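You operate a simulated robot arm through the tools that you are given. There is no shell and no other tool. Be economical: measure what you need, move in short steps, check, and stop when the job is done.

The job below is to be done with a simulated robot arm. You get a single attempt, and the scene is never put back.

JOB
Take the steel sleeve and leave it on the right end of the packing table. Open the door of the grey cabinet, take the yellow sieve from the top shelf of the grey cabinet and put it on the top of the goods stand and shut the door again. Put the red sieve on the top of the bench away on the wall shelf beside the bench. Put the brass sleeve on top of the flange on the top of the bench. Fetch the union and set it on the service bench. Put the blue box on the service bench away on the top shelf of the grey rack. Do these in any order.

It is judged by the outcome, as a careful person would: the job done as asked, and still so three seconds after it is handed in. It fails if anything else is knocked over, pushed out of place, dropped, spilled or broken.

ROBOT AND FRAMES
A 6-joint arm with a four-finger gripper on a trunk, on a base that drives. Base frame: it is fixed to the floor where the robot stands at the start and does not move with it; the origin is under the middle of the robot, x ahead of it, y to its left, z up. Readings come in mm, degrees, newtons and seconds.
With the tool pointing down near the work surface it reaches from about 220 to 680 mm from the robot's upright axis, wherever it stands. Its first joint turns from -166.0 to 166.0 degrees. Places, roughly: blue box [500, -5000, 750]; brass sleeve (4x4x4 cm) [3600, -1300, 900]; door of the grey cabinet [1300, 1800, 1100]; flange (8x8x4 cm) [3300, -1700, 900]; red sieve (6x6x3 cm) [3400, -1400, 900]; right end of the packing table [2400, 300, 800]; service bench [600, -5100, 800]; steel sleeve (5x5x6 cm) [600, 100, 800]; top of the goods stand [1300, -1600, 700]; top shelf of the grey rack [-500, -5300, 1200]; union (10x4x3 cm) [-500, -5300, 800]; wall shelf beside the bench (14x52 cm) [3660, -840, 1280]; yellow sieve (6x6x3 cm) [1300, 1900, 1100]. Payload 3.43 kg.
The tool frame sits at the grasp point between the pads (the TCP): z along the fingers, y along the line on which they close. The tips reach 30 mm beyond it. Largest opening 120 mm; the body of the gripper starts 85 mm behind the TCP.
Orientation is that of the tool frame in the base frame, as [roll, pitch, yaw] about the fixed x, y, z axes, in that order (R = Rz(yaw) Ry(pitch) Rx(roll)). With the fingers straight down and closing along the base's y, the tool's x points along the base's -x, its y along +y and its z along -z.

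CONTROLS
- The arm moves only by the tool send_rows. Its argument "plan" is a list of rows, each an object (a shift or turn left out is 0, a gripper value left out holds the last) with "rot": the turn, a rotation vector about the base's x, y, z in degrees, a list of three; "delta_pos": the shift along the base's x, y, z in cm, a list of three; "hand": the gripper command, from -1 (fully open) to 1 (shut), values between in proportion. In form: [{"rot": [wx, wy, wz], "delta_pos": [dx, dy, dz], "hand": hand}, ...]. A call has 1 to 12 rows; each row shifts and turns the commanded pose from where the row before left it. A row lasts 0.2 s, in which the tool goes at most 50 mm and 8.6 degrees; a call with a longer step from one row to the next is refused whole, and so is a gripper value outside its range. Where a pose cannot be reached the arm comes as near as it can. A force on the tool above 40 N (or 10 N above the force at the start of the call, whichever is more), or a blocked arm, ends the call early, and 0.2 s more pass. The fingers move at their own pace and stop on an object; they squeeze with about 37 N. The grip force told is the motor's: it shows also when the fingers shut on nothing. Time passes only in rows, and 0.2 s behind the last, so rows that do not move let the fingers close. It gives the time, the measured TCP pose, the force on the tool (base axes), the opening and the grip force at its end, in the units of the frame above (readings bear some noise), with the torque about the TCP (base axes, N m) and any sound that the robot's microphone picked up.
- Cameras (640 x 400 px; columns grow to the right, rows downward): "scene" is now at [55.8, 119.4, 1663.5]; the picture's right is [-0.24, -0.97, 0.00], its down [-0.72, 0.18, -0.67] and it looks along [0.65, -0.16, -0.74] (base axes); focal length 292 px, centre (320, 200). "wrist" rides on the gripper at [71, -17, -121] in the tool frame; the picture's right is [0.23, 0.97, 0.00], its down [-0.81, 0.19, -0.55] and it looks along [-0.54, 0.13, 0.83] (tool axes); focal length 275 px, centre (320, 200). There is no depth. A picture from a camera that has moved, and an enlarged one, comes with that camera's place and axes in the base frame and with its lens.
- camera(camera): a new picture of that camera. No time passes.
- raise_lower(by): slides the trunk up (or, below 0, down) by that many mm; the arm and the scene camera ride with it, the base frame stays. It gives what a move gives, with no picture.
- steer(legs): drives the robot by 1 to 6 legs, each [ahead, left, turn to the left] in mm, mm and degrees, along the robot's own axes; the way and the turn of a leg run together, so that a leg with both is an arc; at most 1500 mm and 180 degrees a leg. The arm and the cameras ride along, it lands a little off, and it stops where it bumps. It gives what a move gives.
- aim_head(pan, tilt): turns the head with the scene camera to pan (to the left, within 120 degrees either way) and tilt (down, from -29 to 69), counted from straight ahead of the robot. It gives what a move gives.
- enlarge(camera, box): a new picture of the part [left, top, right, bottom] of that camera's present view, enlarged. No time passes.
- sign_off(): hands the job in; it is judged then, once.

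Go step by step. Nothing tells you exact positions but the pictures and the camera data: compare them with the known pose of the tool, close in by small moves and look again before you grip or let go. The budget is 207 turns and 180 pictures, counting those below and the enlarged ones. Unless the task says otherwise, let go and move clear before handing in.

The tools are called as a command line: name --argument value ..., lists and objects as JSON in quotes. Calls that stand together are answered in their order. send_rows: Moves the arm, as the interface text tells. Its arguments: {"type":"object","properties":{"plan":{"type":"array","items":{"type":"object","properties":{"rot":{"type":"array","items":{"type":"number"}},"delta_pos":{"type":"array","items":{"type":"number"}},"hand":{"type":"number"}}}}},"required":["plan"]} The other tools are called the same way: raise_lower (by) slides the trunk up or down; steer (legs) drives the base; aim_head (pan, tilt) turns the head that bears the scene camera; camera (camera) takes a picture; enlarge (camera, box) takes an enlarged picture of a part of a camera's view; sign_off () hands the job in.

At the start:

```text
time: 0.0
tool_pos: [555.6, -43.0, 1010.8]
tcp_rot: [180.0, 0.0, -180.0]
ft_force: [-0.6, 0.9, -0.1]
wrist_torque: [-0.01, 0.02, 0.02]
width: 120.1
grasp_force: 0.1
trunk travel left (down, up): [-175.0, 265.0]
robot x, y, heading: [-0.4, -0.4, -0.1]
head pan, tilt: [-14.1, 48.1]
```

scene: 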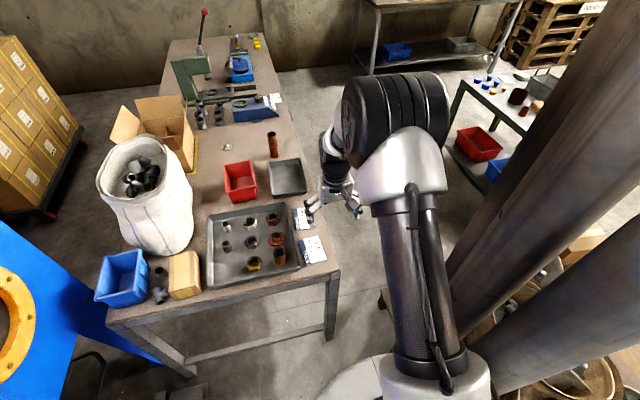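
wrist: 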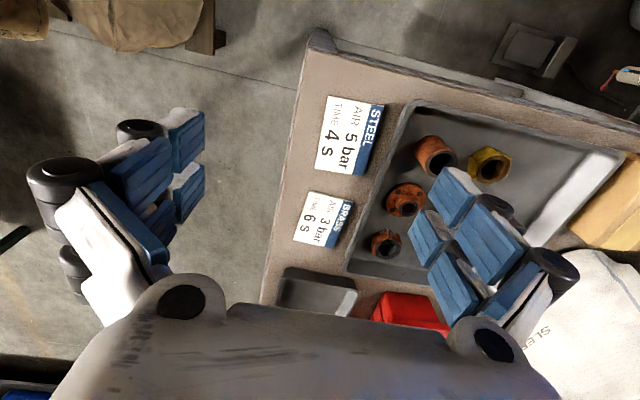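

I see the packing table ahead with a tray of parts; the steel sleeve should be among them around [600,100,800]. I'll take a closer look first.

enlarge --camera "scene" --box '[190, 140, 350, 300]'

enlarge --camera "scene" --box '[150, 0, 310, 140]'

enlarge --camera "wrist" --box '[300, 80, 640, 300]'

```text
2.50 times, centred on (270, 220) of scene
camera zoom: at [55.8, 119.4, 1663.5], right [-0.24, -0.97, 0.0], down [-0.72, 0.18, -0.67], along [0.65, -0.16, -0.74], focal length 731 px, centre (445, 150)
```

zoom: 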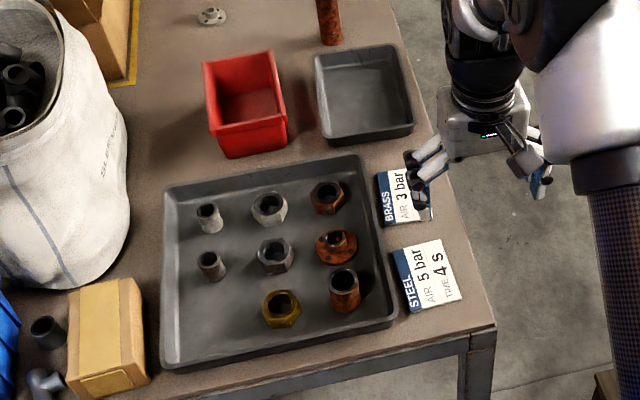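

```text
2.86 times, centred on (230, 70) of scene
camera zoom: at [55.8, 119.4, 1663.5], right [-0.24, -0.97, 0.0], down [-0.72, 0.18, -0.67], along [0.65, -0.16, -0.74], focal length 836 px, centre (577, 571)
```

zoom: 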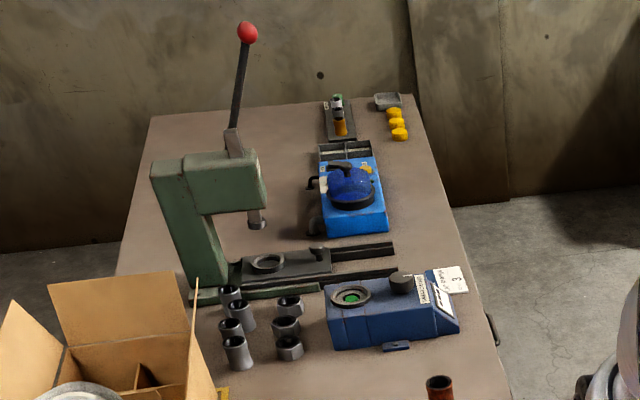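

```text
1.82 times, centred on (470, 190) of wrist
camera zoom: at [484.9, -60.0, 1132.8], right [-0.23, 0.97, 0.0], down [0.81, 0.19, 0.55], along [0.54, 0.13, -0.83], focal length 500 px, centre (47, 218)
```

zoom: 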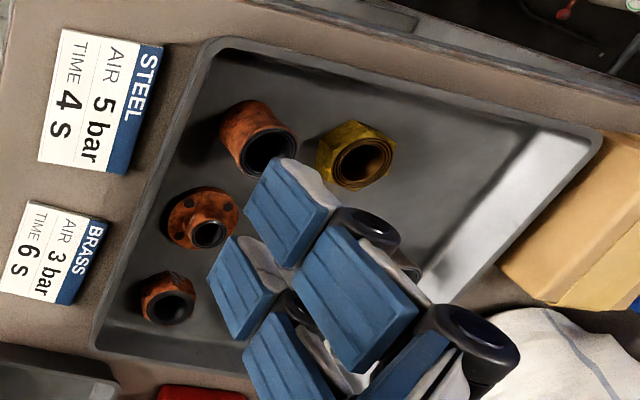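

The brown sleeve in the tray, at about (604,126) with its top at z≈810, matches the stated place and size of the steel sleeve. I'll move above it with the fingers turned 45° to clear its neighbours.

send_rows --plan '[{"delta_pos": [0, 4, 0], "rot": [0, 0, 8], "hand": -0.4}, {"delta_pos": [0, 4, 0], "rot": [0, 0, 8]}, {"delta_pos": [1.5, 3.5, 0], "rot": [0, 0, 8]}, {"delta_pos": [1.5, 3.4, 0], "rot": [0, 0, 8]}, {"delta_pos": [1.8, 2, -2], "rot": [0, 0, 8]}, {"delta_pos": [0, 0, -4], "rot": [0, 0, 5]}, {"delta_pos": [0, 0, -4]}]'

camera --camera "wrist"

enlarge --camera "scene" --box '[190, 160, 350, 260]'

```text
time: 1.6
tool_pos: [603.0, 124.3, 909.2]
tcp_rot: [-180.0, 0.0, -134.9]
ft_force: [0.5, 0.5, -1.1]
wrist_torque: [0.0, 0.0, 0.0]
width: 83.9
grasp_force: 0.1
trunk travel left (down, up): [-175.0, 265.0]
robot x, y, heading: [-2.4, -0.0, -0.1]
head pan, tilt: [-14.1, 48.1]
```

```text
174 pictures are left
camera wrist: at [564.9, 62.5, 1030.7], right [-0.85, 0.52, 0.0], down [0.44, 0.71, 0.55], along [0.29, 0.47, -0.83], focal length 275 px, centre (320, 200)
```

wrist: 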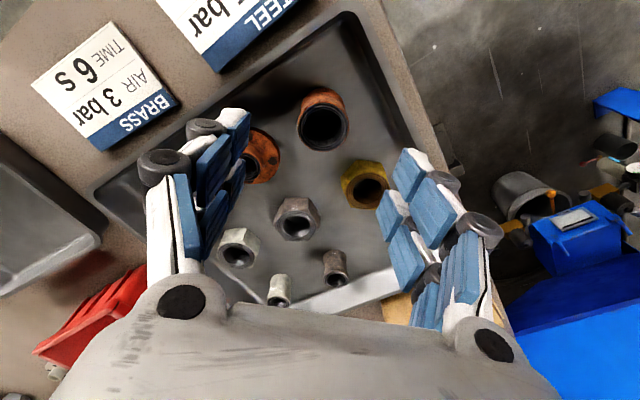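

```text
4.00 times, centred on (270, 210) of scene
camera zoom: at [56.5, 119.6, 1663.4], right [-0.24, -0.97, 0.0], down [-0.72, 0.18, -0.67], along [0.65, -0.16, -0.74], focal length 1170 px, centre (520, 160)
```

zoom: 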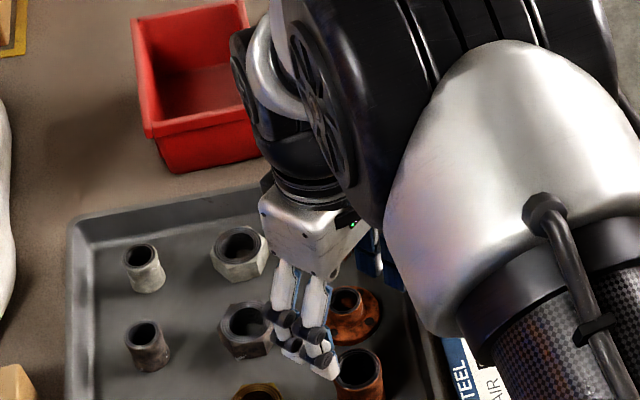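

The sleeve lies at (600,127) as seen by both cameras. I'll descend around it and close.

send_rows --plan '[{"delta_pos": [-0.2, 0.2, -3]}, {"delta_pos": [0, 0, -3]}, {"delta_pos": [0, 0, -3]}, {"delta_pos": [0, 0, -2.4]}, {}]'

camera --camera "wrist"

```text
time: 2.8
tool_pos: [599.8, 125.8, 797.4]
tcp_rot: [-179.9, 0.0, -135.1]
ft_force: [0.6, 0.6, 0.0]
wrist_torque: [0.01, -0.01, -0.01]
width: 83.9
grasp_force: 0.1
trunk travel left (down, up): [-175.0, 265.0]
robot x, y, heading: [-1.0, 0.2, 0.3]
head pan, tilt: [-14.1, 48.1]
```

```text
172 pictures are left
camera wrist: at [562.8, 65.0, 918.6], right [-0.85, 0.53, 0.0], down [0.44, 0.71, 0.55], along [0.29, 0.47, -0.83], focal length 275 px, centre (320, 200)
```

wrist: 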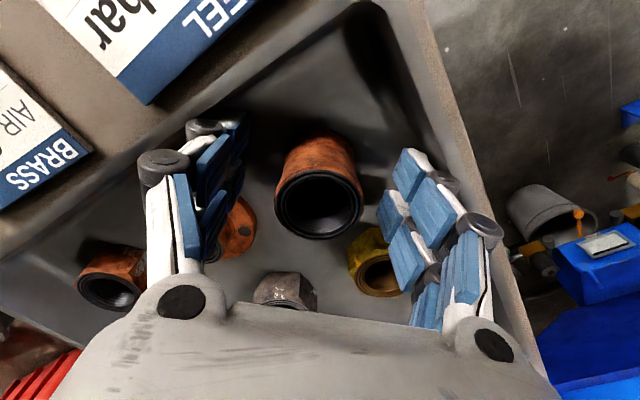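

send_rows --plan '[{"delta_pos": [0, 0, -0.5]}, {"hand": 1}, {"hand": 1}, {"hand": 1}, {"hand": 1}]'

camera --camera "wrist"

```text
time: 4.0
tool_pos: [600.5, 127.5, 793.1]
tcp_rot: [-179.9, 0.2, -135.0]
ft_force: [-5.0, 5.6, 15.9]
wrist_torque: [0.22, 0.53, -0.04]
width: 37.8
grasp_force: 29.3
trunk travel left (down, up): [-175.0, 265.0]
robot x, y, heading: [-1.1, 0.7, 0.2]
head pan, tilt: [-14.1, 48.1]
```

```text
171 pictures are left
camera wrist: at [562.5, 65.9, 915.1], right [-0.85, 0.52, 0.0], down [0.44, 0.71, 0.55], along [0.29, 0.47, -0.83], focal length 275 px, centre (320, 200)
```

wrist: 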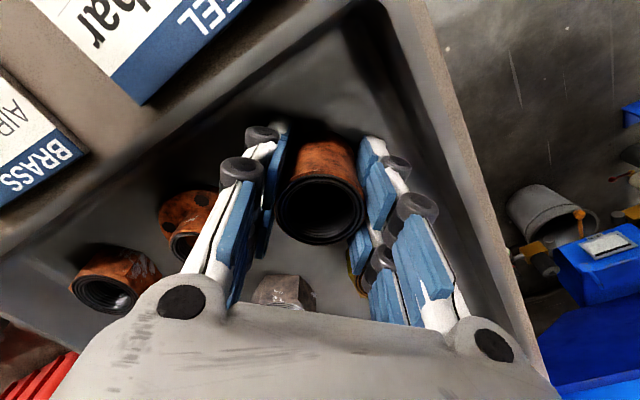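

send_rows --plan '[{}, {}, {"delta_pos": [0, 0, 2]}, {"delta_pos": [0, 0, 4]}, {"delta_pos": [0, 0, 5]}, {"delta_pos": [0, 0, 5]}]'

camera --camera "wrist"

camera --camera "scene"

```text
time: 5.4
tool_pos: [598.9, 127.6, 952.5]
tcp_rot: [179.9, -0.1, -135.0]
ft_force: [-0.5, 0.5, -2.7]
wrist_torque: [0.04, -0.06, -0.01]
width: 37.5
grasp_force: 37.7
trunk travel left (down, up): [-175.0, 265.0]
robot x, y, heading: [1.2, -0.9, -0.1]
head pan, tilt: [-14.1, 48.1]
```

```text
170 pictures are left
camera wrist: at [561.1, 65.9, 1074.0], right [-0.85, 0.53, 0.0], down [0.44, 0.71, 0.55], along [0.29, 0.47, -0.83], focal length 275 px, centre (320, 200)
```

wrist: 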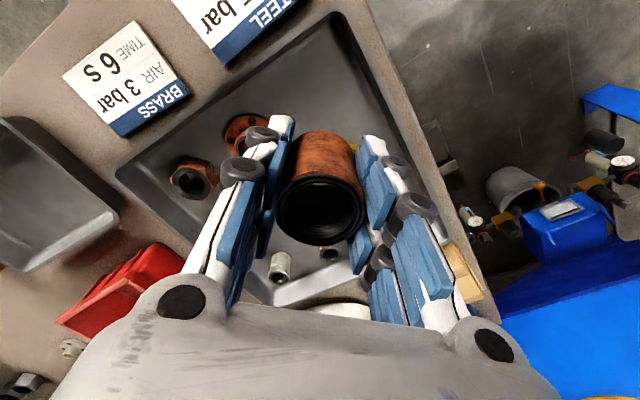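

```text
169 pictures are left
camera scene: at [55.2, 119.3, 1663.6], right [-0.24, -0.97, 0.0], down [-0.72, 0.18, -0.67], along [0.65, -0.16, -0.74], focal length 292 px, centre (320, 200)
```

scene: 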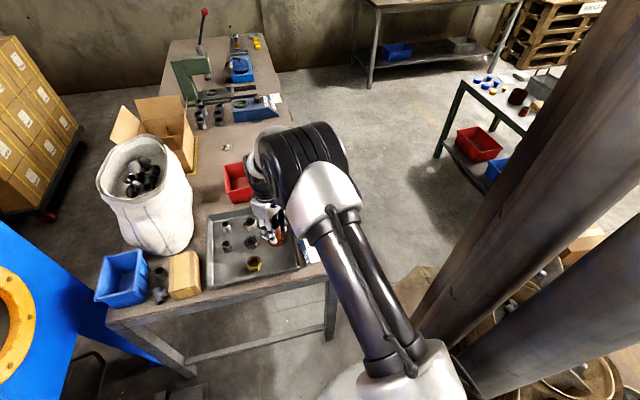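

I hold the sleeve (brown, ~43 mm rim). Next I need the surroundings to drive along the right side of the table, so I'll look right.

aim_head --pan -70 --tilt 40

camera --camera "scene"

aim_head --pan -20 --tilt 20

camera --camera "scene"

aim_head --pan 60 --tilt 25

camera --camera "scene"

```text
time: 6.7
tool_pos: [600.3, 127.8, 952.1]
tcp_rot: [179.9, 0.0, -135.1]
ft_force: [0.0, 0.5, -2.1]
wrist_torque: [-0.02, 0.04, -0.02]
width: 37.5
grasp_force: 36.4
trunk travel left (down, up): [-175.0, 265.0]
robot x, y, heading: [0.5, 1.7, 0.2]
head pan, tilt: [-70.0, 40.0]
```

```text
168 pictures are left
camera scene: at [8.9, 58.8, 1675.0], right [-0.94, -0.34, 0.0], down [-0.22, 0.6, -0.77], along [0.26, -0.72, -0.64], focal length 292 px, centre (320, 200)
```

scene: 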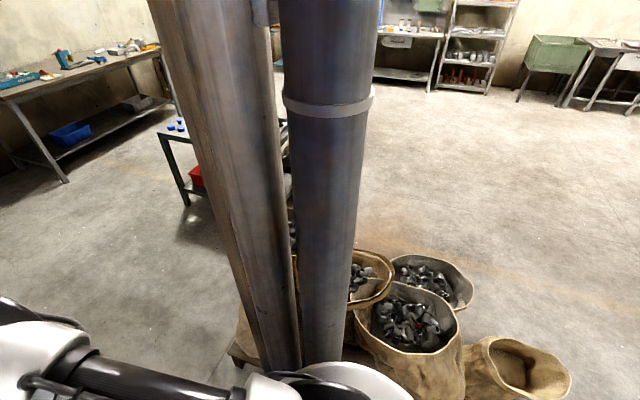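

```text
time: 7.8
tool_pos: [600.7, 128.7, 951.8]
tcp_rot: [180.0, -0.1, -135.0]
ft_force: [0.8, -0.3, -3.5]
wrist_torque: [-0.01, 0.03, 0.02]
width: 37.6
grasp_force: 36.8
trunk travel left (down, up): [-175.0, 265.0]
robot x, y, heading: [-0.1, -0.4, 0.1]
head pan, tilt: [-20.0, 20.0]
```

```text
167 pictures are left
camera scene: at [67.2, 106.7, 1706.4], right [-0.34, -0.94, 0.0], down [-0.32, 0.12, -0.94], along [0.88, -0.32, -0.34], focal length 292 px, centre (320, 200)
```

scene: 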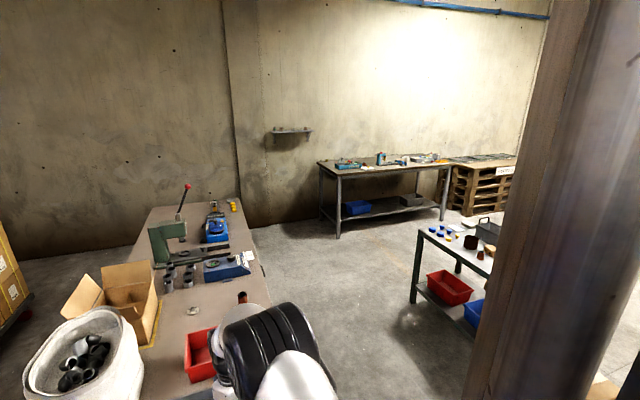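

```text
time: 9.4
tool_pos: [599.3, 128.0, 951.2]
tcp_rot: [-180.0, 0.0, -134.9]
ft_force: [0.0, -0.4, -2.5]
wrist_torque: [0.01, -0.01, 0.01]
width: 37.5
grasp_force: 37.0
trunk travel left (down, up): [-175.0, 265.0]
robot x, y, heading: [1.7, 1.3, 0.2]
head pan, tilt: [60.0, 25.0]
```

```text
166 pictures are left
camera scene: at [25.8, 218.4, 1698.4], right [0.87, -0.5, 0.0], down [-0.21, -0.37, -0.91], along [0.45, 0.78, -0.42], focal length 292 px, centre (320, 200)
```

scene: 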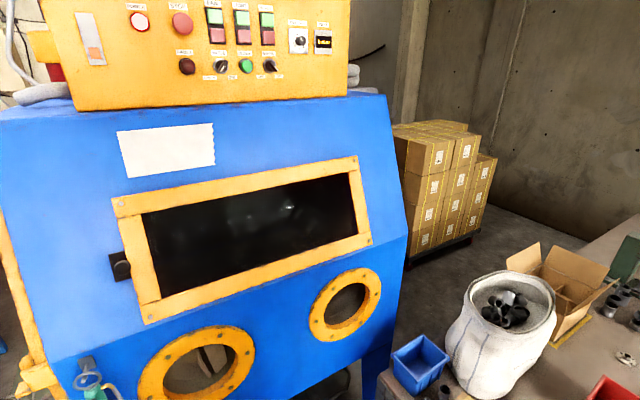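

Two posts stand close on my right; I need to know where they meet the floor before driving.

aim_head --pan -55 --tilt 66

camera --camera "scene"

aim_head --pan -115 --tilt 45

camera --camera "scene"

```text
time: 11.3
tool_pos: [601.0, 127.0, 951.7]
tcp_rot: [-180.0, 0.0, -134.9]
ft_force: [0.2, -0.6, -2.8]
wrist_torque: [-0.02, 0.0, -0.01]
width: 37.5
grasp_force: 37.4
trunk travel left (down, up): [-175.0, 265.0]
robot x, y, heading: [2.2, 0.8, -0.4]
head pan, tilt: [-55.0, 66.0]
```

```text
165 pictures are left
camera scene: at [13.8, 90.0, 1641.7], right [-0.82, -0.57, 0.0], down [-0.52, 0.75, -0.41], along [0.23, -0.33, -0.91], focal length 292 px, centre (320, 200)
```

scene: 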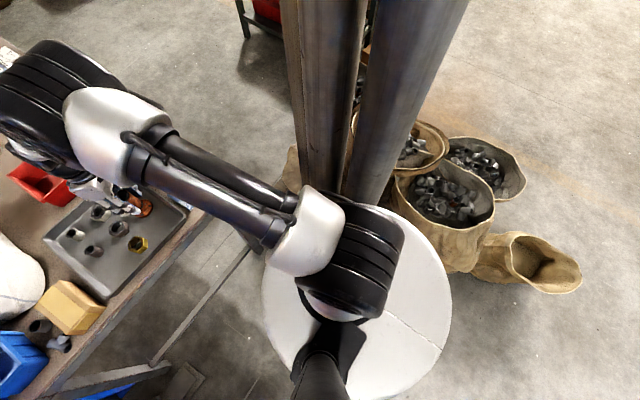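

```text
time: 12.6
tool_pos: [600.5, 126.1, 952.3]
tcp_rot: [-179.9, 0.0, -135.0]
ft_force: [-0.2, -0.1, -2.1]
wrist_torque: [0.02, -0.01, -0.01]
width: 37.5
grasp_force: 37.2
trunk travel left (down, up): [-175.0, 265.0]
robot x, y, heading: [1.6, -0.2, -0.1]
head pan, tilt: [-115.0, 45.0]
```

```text
164 pictures are left
camera scene: at [-54.6, 64.9, 1667.8], right [-0.91, 0.42, 0.0], down [0.3, 0.64, -0.71], along [-0.3, -0.64, -0.71], focal length 292 px, centre (320, 200)
```

scene: 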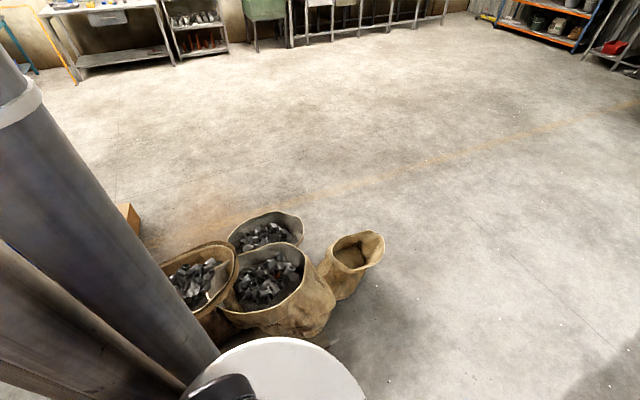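

The posts seem very close to my base. I'll back off 150 mm and see whether they move with me, which also gives parallax.

aim_head --pan 115 --tilt 45

camera --camera "scene"

aim_head --pan -70 --tilt 40

steer --legs '[[-150, 0, 0]]'

camera --camera "scene"

```text
time: 15.9
tool_pos: [599.6, 128.1, 951.6]
tcp_rot: [180.0, 0.1, -135.0]
ft_force: [-0.4, 0.5, -1.9]
wrist_torque: [-0.03, -0.01, 0.0]
width: 37.5
grasp_force: 36.7
trunk travel left (down, up): [-175.0, 265.0]
robot x, y, heading: [-0.9, -2.3, -0.2]
head pan, tilt: [115.0, 45.0]
```

```text
163 pictures are left
camera scene: at [-54.7, 212.4, 1667.8], right [0.91, 0.42, 0.0], down [0.3, -0.64, -0.71], along [-0.3, 0.64, -0.71], focal length 292 px, centre (320, 200)
```

scene: 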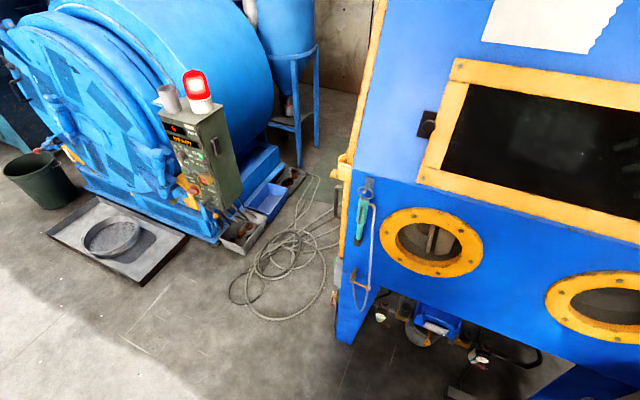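

```text
time: 18.6
tool_pos: [600.6, 128.4, 952.0]
tcp_rot: [-179.9, 0.0, -134.9]
ft_force: [-0.3, 0.3, -3.3]
wrist_torque: [-0.03, 0.0, 0.01]
width: 37.5
grasp_force: 37.3
trunk travel left (down, up): [-175.0, 265.0]
robot x, y, heading: [-0.9, 1.0, 0.2]
head pan, tilt: [-70.0, 40.0]
```

```text
time: 20.0
tool_pos: [447.8, 128.9, 951.6]
tcp_rot: [-180.0, 0.0, -134.9]
ft_force: [0.1, -0.4, -2.1]
wrist_torque: [0.01, -0.05, 0.0]
width: 37.3
grasp_force: 37.0
trunk travel left (down, up): [-175.0, 265.0]
robot x, y, heading: [-151.0, -7.2, 0.0]
head pan, tilt: [-70.0, 40.0]
```

```text
162 pictures are left
camera scene: at [-143.4, 58.6, 1675.1], right [-0.94, -0.34, 0.0], down [-0.22, 0.6, -0.77], along [0.26, -0.72, -0.64], focal length 292 px, centre (320, 200)
```

scene: 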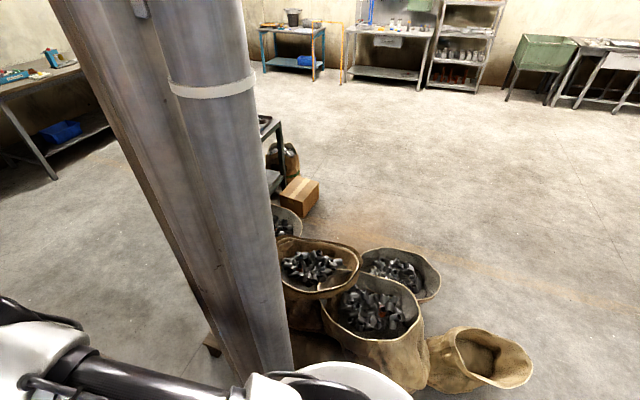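

The posts are fixed in the room at about x 50–310, y −150 to −300, with sacks beyond them. I'll tuck the arm and drive around: back, right, then forward.

send_rows --plan '[{"delta_pos": [-4.5, -2, 1]}, {"delta_pos": [-4.5, -2, 1]}, {"delta_pos": [-4.5, -2, 1]}, {"delta_pos": [-4.5, -2, 1]}, {"delta_pos": [-4, -2, 1]}]'

steer --legs '[[-850, 0, 0], [0, -1400, 0]]'

aim_head --pan 0 --tilt 30

camera --camera "scene"

```text
refused: row 1 steps farther than a row can; nothing moved
```

```text
time: 31.1
tool_pos: [-442.4, -1268.8, 952.6]
tcp_rot: [180.0, 0.0, -136.5]
ft_force: [0.1, -1.1, -3.2]
wrist_torque: [-0.02, 0.02, 0.0]
width: 37.8
grasp_force: 37.2
trunk travel left (down, up): [-175.0, 265.0]
robot x, y, heading: [-1044.3, -1379.9, -1.5]
head pan, tilt: [-70.0, 40.0]
```

```text
time: 32.5
tool_pos: [-443.5, -1269.2, 951.4]
tcp_rot: [-179.9, 0.0, -136.6]
ft_force: [-0.1, -0.3, -2.2]
wrist_torque: [0.0, 0.0, 0.01]
width: 37.7
grasp_force: 37.1
trunk travel left (down, up): [-175.0, 265.0]
robot x, y, heading: [-1045.3, -1379.2, -1.5]
head pan, tilt: [0.0, 30.0]
```

```text
161 pictures are left
camera scene: at [-972.4, -1244.5, 1690.4], right [-0.03, -1.0, 0.0], down [-0.5, 0.01, -0.87], along [0.87, -0.02, -0.5], focal length 292 px, centre (320, 200)
```

scene: 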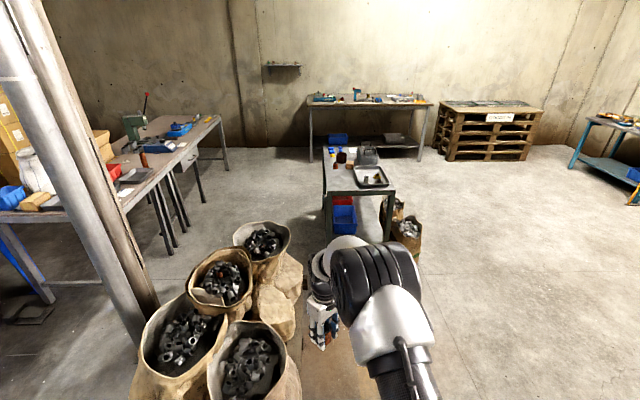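

Sacks narrow the direct way, so I'll drive around the south side of the goods stand to the packing table's far end, turning to face it.

steer --legs '[[0, -1250, 1.5], [1500, 0, 0], [1500, 0, 0], [440, 0, 0], [0, 0, 90]]'

camera --camera "scene"

```text
time: 59.1
tool_pos: [2277.8, -2002.2, 952.0]
tcp_rot: [179.9, 0.0, -44.2]
ft_force: [0.8, -0.6, -2.2]
wrist_torque: [0.01, -0.02, -0.02]
width: 37.6
grasp_force: 36.5
trunk travel left (down, up): [-175.0, 265.0]
robot x, y, heading: [2414.1, -2598.6, 90.7]
head pan, tilt: [0.0, 30.0]
```

```text
160 pictures are left
camera scene: at [2271.8, -2533.5, 1690.4], right [1.0, 0.01, 0.0], down [0.01, -0.5, -0.87], along [-0.01, 0.87, -0.5], focal length 292 px, centre (320, 200)
```

scene: 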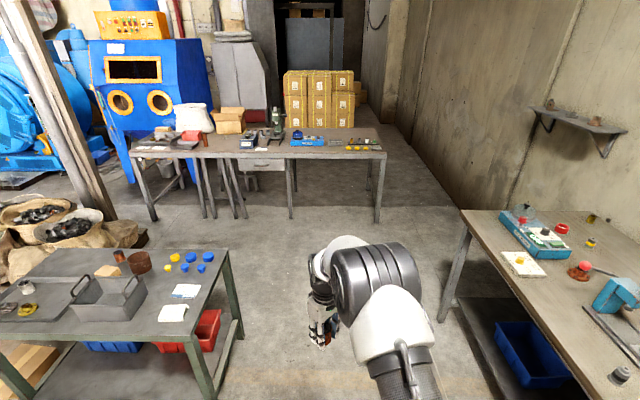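

Clear view: the table's right end is around x≈2800. I'll drive up toward it and inspect for a free spot.

steer --legs '[[1500, 0, 0], [350, 0, -0.7]]'

aim_head --pan 0 --tilt 35

camera --camera "scene"

enlarge --camera "scene" --box '[160, 0, 480, 120]'

```text
time: 68.4
tool_pos: [2249.9, -158.9, 951.9]
tcp_rot: [-180.0, 0.0, -44.6]
ft_force: [0.5, 0.6, -1.8]
wrist_torque: [-0.04, 0.03, 0.01]
width: 37.3
grasp_force: 36.7
trunk travel left (down, up): [-175.0, 265.0]
robot x, y, heading: [2377.6, -757.1, 90.4]
head pan, tilt: [0.0, 30.0]
```

```text
time: 69.0
tool_pos: [2249.7, -158.7, 952.3]
tcp_rot: [-180.0, -0.1, -44.5]
ft_force: [-0.3, 0.0, -2.1]
wrist_torque: [0.0, 0.0, -0.02]
width: 37.1
grasp_force: 36.9
trunk travel left (down, up): [-175.0, 265.0]
robot x, y, heading: [2380.7, -754.5, 90.6]
head pan, tilt: [0.0, 35.0]
```

```text
159 pictures are left
camera scene: at [2240.7, -692.9, 1682.6], right [1.0, 0.01, 0.0], down [0.0, -0.57, -0.82], along [-0.01, 0.82, -0.57], focal length 292 px, centre (320, 200)
```

scene: 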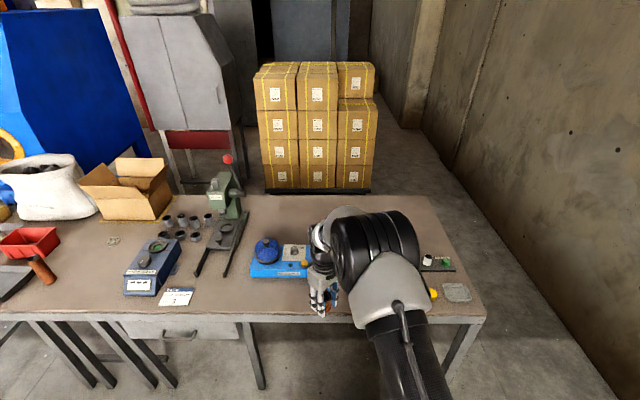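

```text
2.00 times, centred on (320, 60) of scene
camera zoom: at [2240.7, -692.9, 1682.6], right [1.0, 0.01, 0.0], down [0.0, -0.57, -0.82], along [-0.01, 0.82, -0.57], focal length 585 px, centre (320, 480)
```

zoom: 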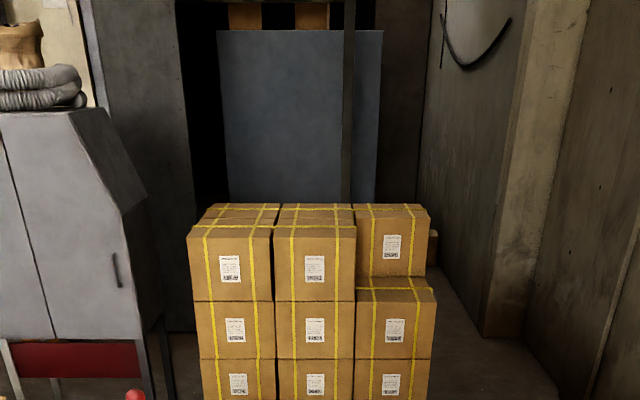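

The grey cabinet (grey door with handle at ≈[1370,1800,1010]) is visible beyond the table. Now I'll check the wrist view for free space on the right end.

camera --camera "wrist"

enlarge --camera "scene" --box '[230, 180, 500, 340]'

```text
157 pictures are left
camera wrist: at [2313.1, -196.9, 1073.7], right [-0.52, -0.85, 0.0], down [-0.71, 0.43, 0.55], along [-0.47, 0.29, -0.83], focal length 275 px, centre (320, 200)
```

wrist: 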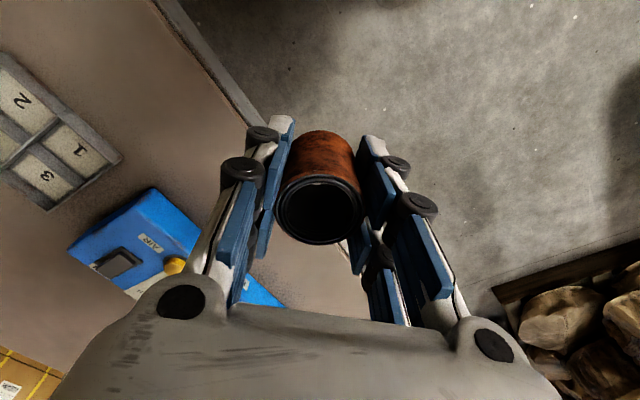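

```text
2.37 times, centred on (365, 260) of scene
camera zoom: at [2240.7, -692.9, 1682.6], right [1.0, 0.01, 0.0], down [0.0, -0.57, -0.82], along [-0.01, 0.82, -0.57], focal length 693 px, centre (213, 58)
```

zoom: 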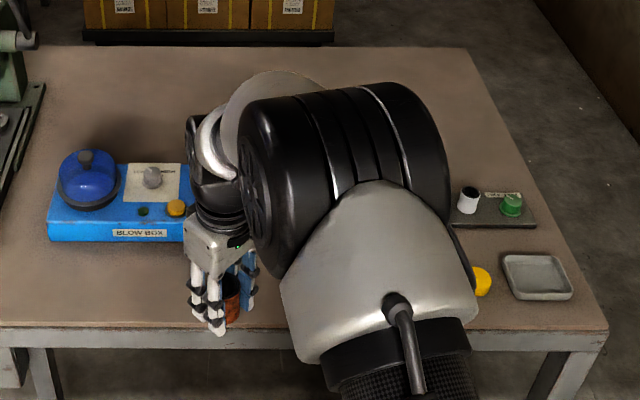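

A numbered tray sits right of the blow box; the front strip around (2540, 15) looks free. I'll drive closer and hover there.

steer --legs '[[250, -200, 0]]'

send_rows --plan '[{"delta_pos": [3, -2.5, 0]}, {"delta_pos": [3, -2.5, 0]}, {"delta_pos": [3, -2.5, -1]}]'

camera --camera "wrist"

camera --camera "scene"

```text
time: 71.2
tool_pos: [2447.8, 94.9, 951.7]
tcp_rot: [-180.0, -0.1, -44.9]
ft_force: [-0.3, 1.0, -2.8]
wrist_torque: [-0.04, 0.05, -0.02]
width: 37.3
grasp_force: 36.5
trunk travel left (down, up): [-175.0, 265.0]
robot x, y, heading: [2577.4, -506.4, 90.2]
head pan, tilt: [0.0, 35.0]
```

```text
time: 72.0
tool_pos: [2537.8, 18.3, 941.5]
tcp_rot: [180.0, -0.1, -44.8]
ft_force: [-0.2, 0.7, -2.4]
wrist_torque: [-0.02, 0.01, 0.04]
width: 37.4
grasp_force: 37.3
trunk travel left (down, up): [-175.0, 265.0]
robot x, y, heading: [2573.8, -507.1, 90.3]
head pan, tilt: [0.0, 35.0]
```

```text
155 pictures are left
camera wrist: at [2600.6, -19.1, 1061.6], right [-0.52, -0.85, 0.0], down [-0.71, 0.44, 0.55], along [-0.47, 0.29, -0.83], focal length 275 px, centre (320, 200)
```

wrist: 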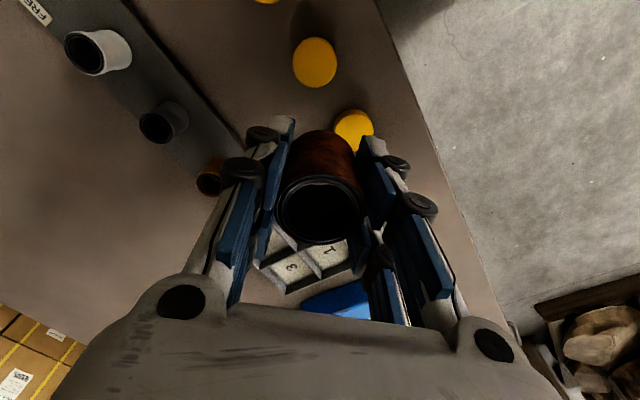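

```text
154 pictures are left
camera scene: at [2435.9, -439.3, 1682.7], right [1.0, 0.0, 0.0], down [0.0, -0.57, -0.82], along [0.0, 0.82, -0.57], focal length 292 px, centre (320, 200)
```

scene: 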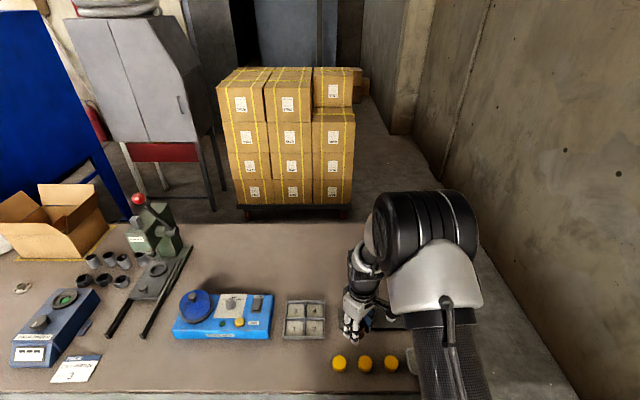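

Yellow caps are in the front row here; free space is at about (2400, 5), between cap and front edge of the blow box. Moving there and looking.

send_rows --plan '[{"delta_pos": [-4.5, -0.4, 0]}, {"delta_pos": [-4.5, -0.5, 0]}, {"delta_pos": [-4.6, -0.5, 0]}, {"delta_pos": [0, 0, -4]}, {"delta_pos": [0, 0, -4]}]'

camera --camera "wrist"

enlarge --camera "scene" --box '[160, 260, 440, 400]'

```text
time: 73.2
tool_pos: [2400.0, 7.1, 862.0]
tcp_rot: [179.9, 0.0, -44.8]
ft_force: [-0.5, 0.4, -3.1]
wrist_torque: [-0.04, -0.05, 0.01]
width: 37.7
grasp_force: 37.5
trunk travel left (down, up): [-175.0, 265.0]
robot x, y, heading: [2575.0, -504.9, 90.1]
head pan, tilt: [0.0, 35.0]
```

```text
153 pictures are left
camera wrist: at [2463.9, -30.6, 982.8], right [-0.52, -0.85, 0.0], down [-0.71, 0.44, 0.55], along [-0.47, 0.29, -0.83], focal length 275 px, centre (320, 200)
```

wrist: 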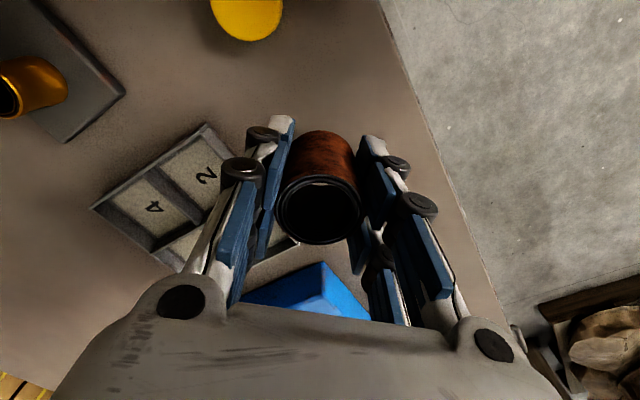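

```text
2.29 times, centred on (300, 330) of scene
camera zoom: at [2434.4, -438.6, 1682.5], right [1.0, 0.0, 0.0], down [0.0, -0.57, -0.82], along [0.0, 0.82, -0.57], focal length 669 px, centre (366, -97)
```

zoom: 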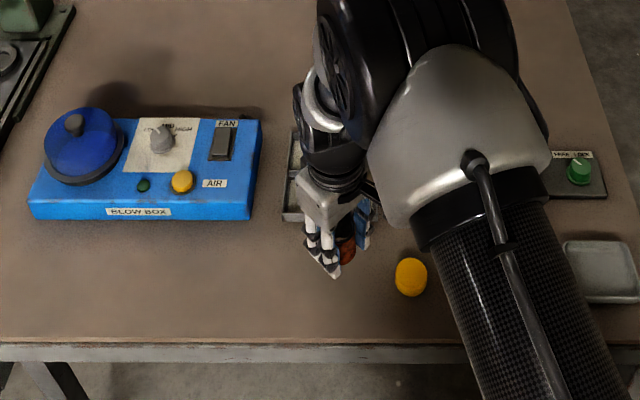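

send_rows --plan '[{"delta_pos": [0, 0, -3]}, {"delta_pos": [0, 0, -2]}, {"delta_pos": [0, 0, -1]}, {}]'

enlarge --camera "scene" --box '[260, 330, 360, 400]'

```text
time: 74.2
tool_pos: [2401.9, 6.2, 803.1]
tcp_rot: [-179.9, 0.0, -44.8]
ft_force: [0.5, 0.0, -3.1]
wrist_torque: [-0.03, -0.02, -0.01]
width: 37.7
grasp_force: 36.9
trunk travel left (down, up): [-175.0, 265.0]
robot x, y, heading: [2577.4, -505.0, 90.2]
head pan, tilt: [0.0, 35.0]
```

```text
5.71 times, centred on (310, 365) of scene
camera zoom: at [2434.9, -439.1, 1682.6], right [1.0, 0.0, 0.0], down [0.0, -0.57, -0.82], along [0.0, 0.82, -0.57], focal length 1671 px, centre (377, -743)
```

zoom: 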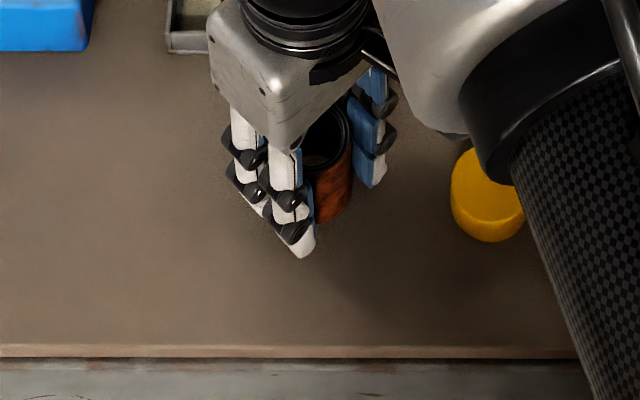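

send_rows --plan '[{"delta_pos": [0, 0, -0.6]}, {"delta_pos": [0, 0, -0.3]}, {}, {"delta_pos": [0, 0, -0.2]}, {}]'

```text
time: 75.4
tool_pos: [2400.9, 4.6, 791.0]
tcp_rot: [-180.0, -0.1, -44.8]
ft_force: [0.0, 0.1, -2.9]
wrist_torque: [-0.03, -0.01, 0.03]
width: 37.9
grasp_force: 36.8
trunk travel left (down, up): [-175.0, 265.0]
robot x, y, heading: [2575.9, -505.9, 90.2]
head pan, tilt: [0.0, 35.0]
```

send_rows --plan '[{"delta_pos": [0, 0, -0.3]}, {}, {"delta_pos": [0, 0, -0.3]}, {}]'

enlarge --camera "scene" --box '[280, 340, 340, 380]'

```text
time: 76.2
tool_pos: [2398.6, 5.5, 789.4]
tcp_rot: [-179.9, 0.2, -45.0]
ft_force: [2.6, -7.3, 21.7]
wrist_torque: [-0.33, 0.12, 0.09]
width: 37.4
grasp_force: 37.2
trunk travel left (down, up): [-175.0, 265.0]
robot x, y, heading: [2578.6, -509.9, 90.2]
head pan, tilt: [0.0, 35.0]
stopped in row 4: the force on the tool passed its limit at 44 N (the readings are from after the stop); the commanded pose is now the measured one
```

```text
10.00 times, centred on (310, 360) of scene
camera zoom: at [2435.9, -442.3, 1682.9], right [1.0, 0.0, 0.0], down [0.0, -0.57, -0.82], along [0.0, 0.82, -0.57], focal length 2925 px, centre (420, -1400)
```

zoom: 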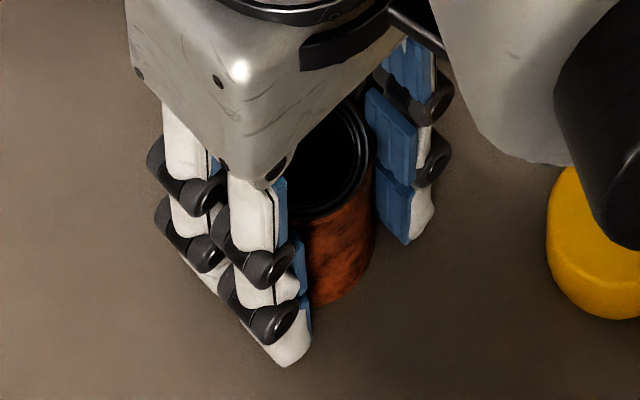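

The sleeve is on the table. I'll release and rise.

send_rows --plan '[{"hand": 0.2}, {"hand": 0}, {"hand": -0.3}, {"hand": -0.3}, {"hand": -0.3}, {"delta_pos": [0, 0, 3]}, {"delta_pos": [0, 0, 4]}, {"delta_pos": [0, 0, 5]}, {"delta_pos": [0, 0, 5]}]'

enlarge --camera "scene" --box '[230, 300, 390, 400]'

```text
time: 78.2
tool_pos: [2398.3, 6.1, 956.9]
tcp_rot: [-180.0, 0.1, -44.7]
ft_force: [0.2, 0.0, 0.2]
wrist_torque: [0.06, 0.03, -0.03]
width: 78.2
grasp_force: 0.0
trunk travel left (down, up): [-175.0, 265.0]
robot x, y, heading: [2574.2, -504.9, 90.3]
head pan, tilt: [0.0, 35.0]
```

```text
4.00 times, centred on (310, 350) of scene
camera zoom: at [2435.3, -440.3, 1682.7], right [1.0, 0.0, 0.0], down [0.0, -0.57, -0.82], along [0.0, 0.82, -0.57], focal length 1170 px, centre (360, -400)
```

zoom: 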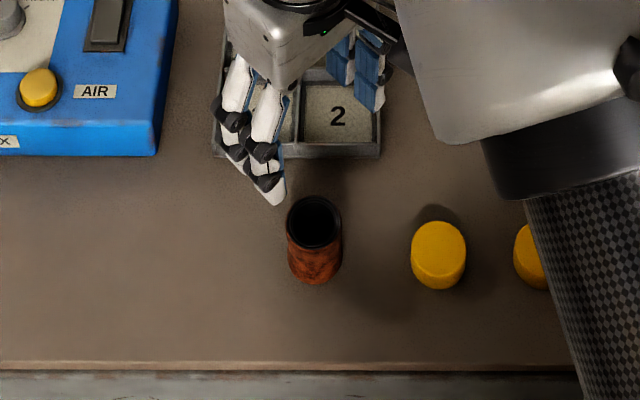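

The steel sleeve stands well. Next: round the table's right end toward the grey cabinet; first tuck the arm back.

send_rows --plan '[{"delta_pos": [3, -3.5, 1]}, {"delta_pos": [3, -3.5, 1]}, {"delta_pos": [3, -3.5, 1]}, {"delta_pos": [3, -3.5, 1]}, {"delta_pos": [3, -3.5, 1]}]'

steer --legs '[[-180, 0, 0], [0, -690, 0]]'

camera --camera "scene"

```text
time: 79.4
tool_pos: [2550.0, -169.7, 1008.0]
tcp_rot: [-179.9, 0.2, -44.7]
ft_force: [-0.2, 0.2, -0.4]
wrist_torque: [-0.01, 0.02, 0.01]
width: 78.1
grasp_force: 0.1
trunk travel left (down, up): [-175.0, 265.0]
robot x, y, heading: [2580.0, -506.9, 90.1]
head pan, tilt: [0.0, 35.0]
```

```text
time: 84.3
tool_pos: [3238.1, -343.3, 1006.6]
tcp_rot: [-179.9, 0.2, -44.6]
ft_force: [0.6, 0.3, 1.0]
wrist_torque: [0.0, 0.0, -0.03]
width: 78.2
grasp_force: 0.1
trunk travel left (down, up): [-175.0, 265.0]
robot x, y, heading: [3266.9, -680.9, 90.3]
head pan, tilt: [0.0, 35.0]
```

```text
148 pictures are left
camera scene: at [3127.0, -614.8, 1682.7], right [1.0, 0.01, 0.0], down [0.0, -0.57, -0.82], along [-0.01, 0.82, -0.57], focal length 292 px, centre (320, 200)
```

scene: 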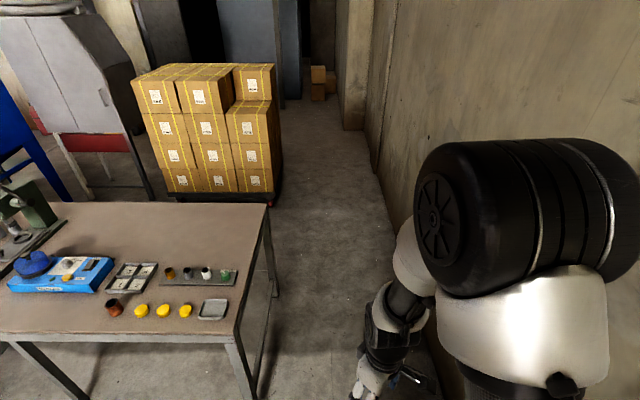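

The aisle is clear. I'll drive up past the table and then left to in front of the cabinet.

steer --legs '[[1500, 0, 0], [330, 0, 0], [0, 1500, 0], [0, 270, 0]]'

aim_head --pan 0 --tilt 35

camera --camera "scene"

aim_head --pan 30 --tilt 40

camera --camera "scene"

```text
time: 102.0
tool_pos: [1459.6, 1460.1, 1005.8]
tcp_rot: [-179.9, 0.1, -44.8]
ft_force: [-0.4, 0.0, 0.3]
wrist_torque: [0.01, -0.06, 0.0]
width: 78.1
grasp_force: 0.0
trunk travel left (down, up): [-175.0, 265.0]
robot x, y, heading: [1488.7, 1123.4, 90.3]
head pan, tilt: [0.0, 35.0]
```

```text
time: 102.6
tool_pos: [1460.9, 1461.7, 1006.3]
tcp_rot: [-179.9, 0.2, -44.9]
ft_force: [-0.2, 0.3, 0.3]
wrist_torque: [-0.04, -0.02, 0.0]
width: 78.0
grasp_force: 0.0
trunk travel left (down, up): [-175.0, 265.0]
robot x, y, heading: [1493.4, 1125.6, 90.3]
head pan, tilt: [0.0, 35.0]
```

```text
147 pictures are left
camera scene: at [1347.9, 1188.9, 1682.6], right [1.0, 0.0, 0.0], down [0.0, -0.57, -0.82], along [0.0, 0.82, -0.57], focal length 292 px, centre (320, 200)
```

scene: 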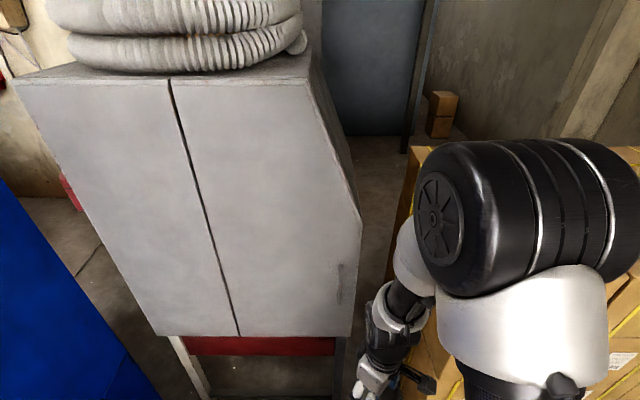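

```text
time: 103.5
tool_pos: [1460.8, 1460.8, 1007.1]
tcp_rot: [-180.0, 0.3, -44.8]
ft_force: [0.6, 0.0, 0.6]
wrist_torque: [0.0, 0.0, 0.0]
width: 78.0
grasp_force: 0.1
trunk travel left (down, up): [-175.0, 265.0]
robot x, y, heading: [1489.0, 1121.3, 90.1]
head pan, tilt: [30.0, 40.0]
```

```text
146 pictures are left
camera scene: at [1305.4, 1174.4, 1675.1], right [0.87, 0.5, 0.0], down [0.32, -0.56, -0.77], along [-0.38, 0.66, -0.64], focal length 292 px, centre (320, 200)
```

scene: 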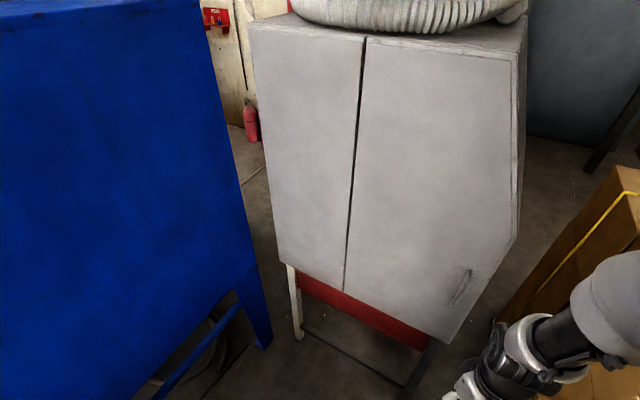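

I see the cabinet: front face at y≈1720, right-hand door from the seam (x≈1087) to x≈1450, vertical handle near (1410,1705,1045). I'll zoom on the handle.

enlarge --camera "scene" --box '[400, 220, 540, 360]'

enlarge --camera "scene" --box '[240, 0, 540, 200]'

```text
2.86 times, centred on (470, 290) of scene
camera zoom: at [1305.4, 1174.4, 1675.1], right [0.87, 0.5, 0.0], down [0.32, -0.56, -0.77], along [-0.38, 0.66, -0.64], focal length 836 px, centre (-109, -57)
```

zoom: 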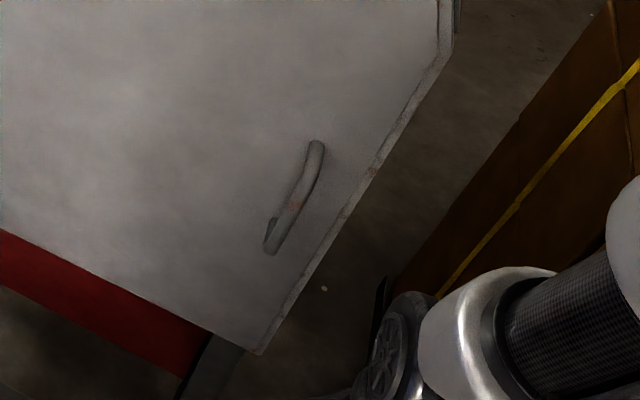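

```text
2.00 times, centred on (390, 100) of scene
camera zoom: at [1305.4, 1174.4, 1675.1], right [0.87, 0.5, 0.0], down [0.32, -0.56, -0.77], along [-0.38, 0.66, -0.64], focal length 585 px, centre (180, 400)
```

zoom: 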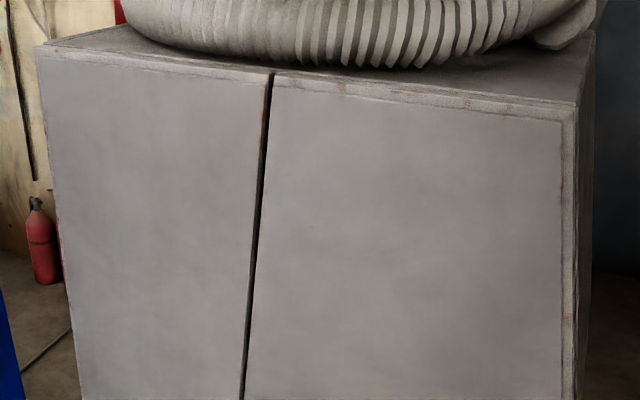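

The handle is a vertical bar at x≈1403, z 970–1114. I'll turn the gripper to point horizontally at the cabinet, fingers closing along x.

send_rows --plan '[{"delta_pos": [-1, 1.6, 0.6], "rot": [0, 0, -7.5], "hand": -0.4}, {"delta_pos": [-1, 1.6, 0.6], "rot": [0, 0, -7.5]}, {"delta_pos": [-1, 1.6, 0.6], "rot": [0, 0, -7.5]}, {"delta_pos": [-1, 1.6, 0.6], "rot": [0, 0, -7.5]}, {"delta_pos": [-1, 1.6, 0.6], "rot": [0, 0, -7.5]}, {"delta_pos": [-0.8, 1.6, 0.6], "rot": [0, 0, -7.6]}, {"rot": [8.2, 0, 0]}, {"rot": [8.2, 0, 0]}, {"rot": [8.2, 0, 0]}, {"rot": [8.2, 0, 0]}, {"rot": [8.2, 0, 0]}, {"rot": [8.2, 0, 0]}]'

send_rows --plan '[{"rot": [8.2, 0, 0]}, {"rot": [8.2, 0, 0]}, {"rot": [8.2, 0, 0]}, {"rot": [8.2, 0, 0]}, {"rot": [8, 0, 0]}, {}]'

camera --camera "wrist"

camera --camera "scene"

```text
time: 106.1
tool_pos: [1416.7, 1562.8, 1039.7]
tcp_rot: [-175.8, 40.2, -89.7]
ft_force: [0.2, 0.5, -0.3]
wrist_torque: [0.02, -0.02, -0.01]
width: 83.8
grasp_force: 0.0
out of reach, approached as far as the arm can: row 9, 10, 12
trunk travel left (down, up): [-175.0, 265.0]
robot x, y, heading: [1489.2, 1122.9, 90.0]
head pan, tilt: [30.0, 40.0]
```

```text
time: 107.5
tool_pos: [1365.0, 1623.3, 1215.1]
tcp_rot: [-168.9, 80.4, -82.9]
ft_force: [-0.3, -0.2, -0.1]
wrist_torque: [-0.01, 0.0, 0.05]
width: 83.9
grasp_force: 0.1
out of reach, approached as far as the arm can: row 1, 2, 3, 4, 5
trunk travel left (down, up): [-175.0, 265.0]
robot x, y, heading: [1490.3, 1120.9, 90.2]
head pan, tilt: [30.0, 40.0]
```

```text
143 pictures are left
camera wrist: at [1374.8, 1491.9, 1165.1], right [-0.97, 0.03, -0.26], down [-0.25, -0.4, 0.88], along [-0.08, 0.92, 0.39], focal length 275 px, centre (320, 200)
```

wrist: 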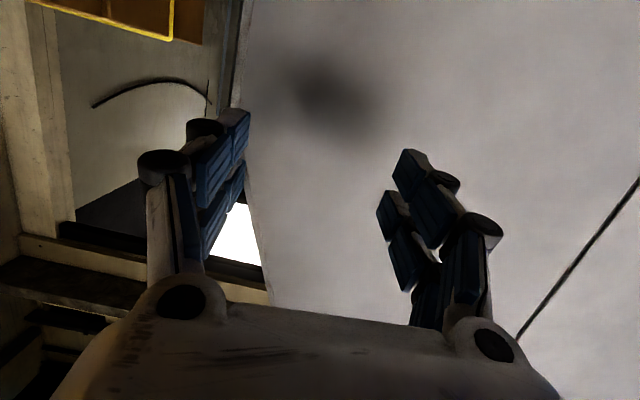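

```text
142 pictures are left
camera scene: at [1305.4, 1174.4, 1675.0], right [0.86, 0.5, 0.0], down [0.32, -0.56, -0.77], along [-0.38, 0.66, -0.64], focal length 292 px, centre (320, 200)
```

scene: 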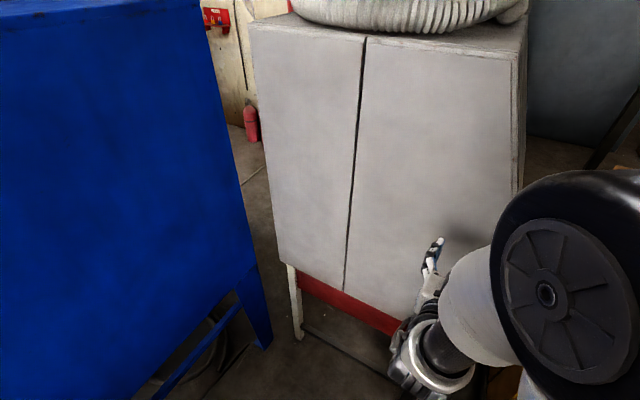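

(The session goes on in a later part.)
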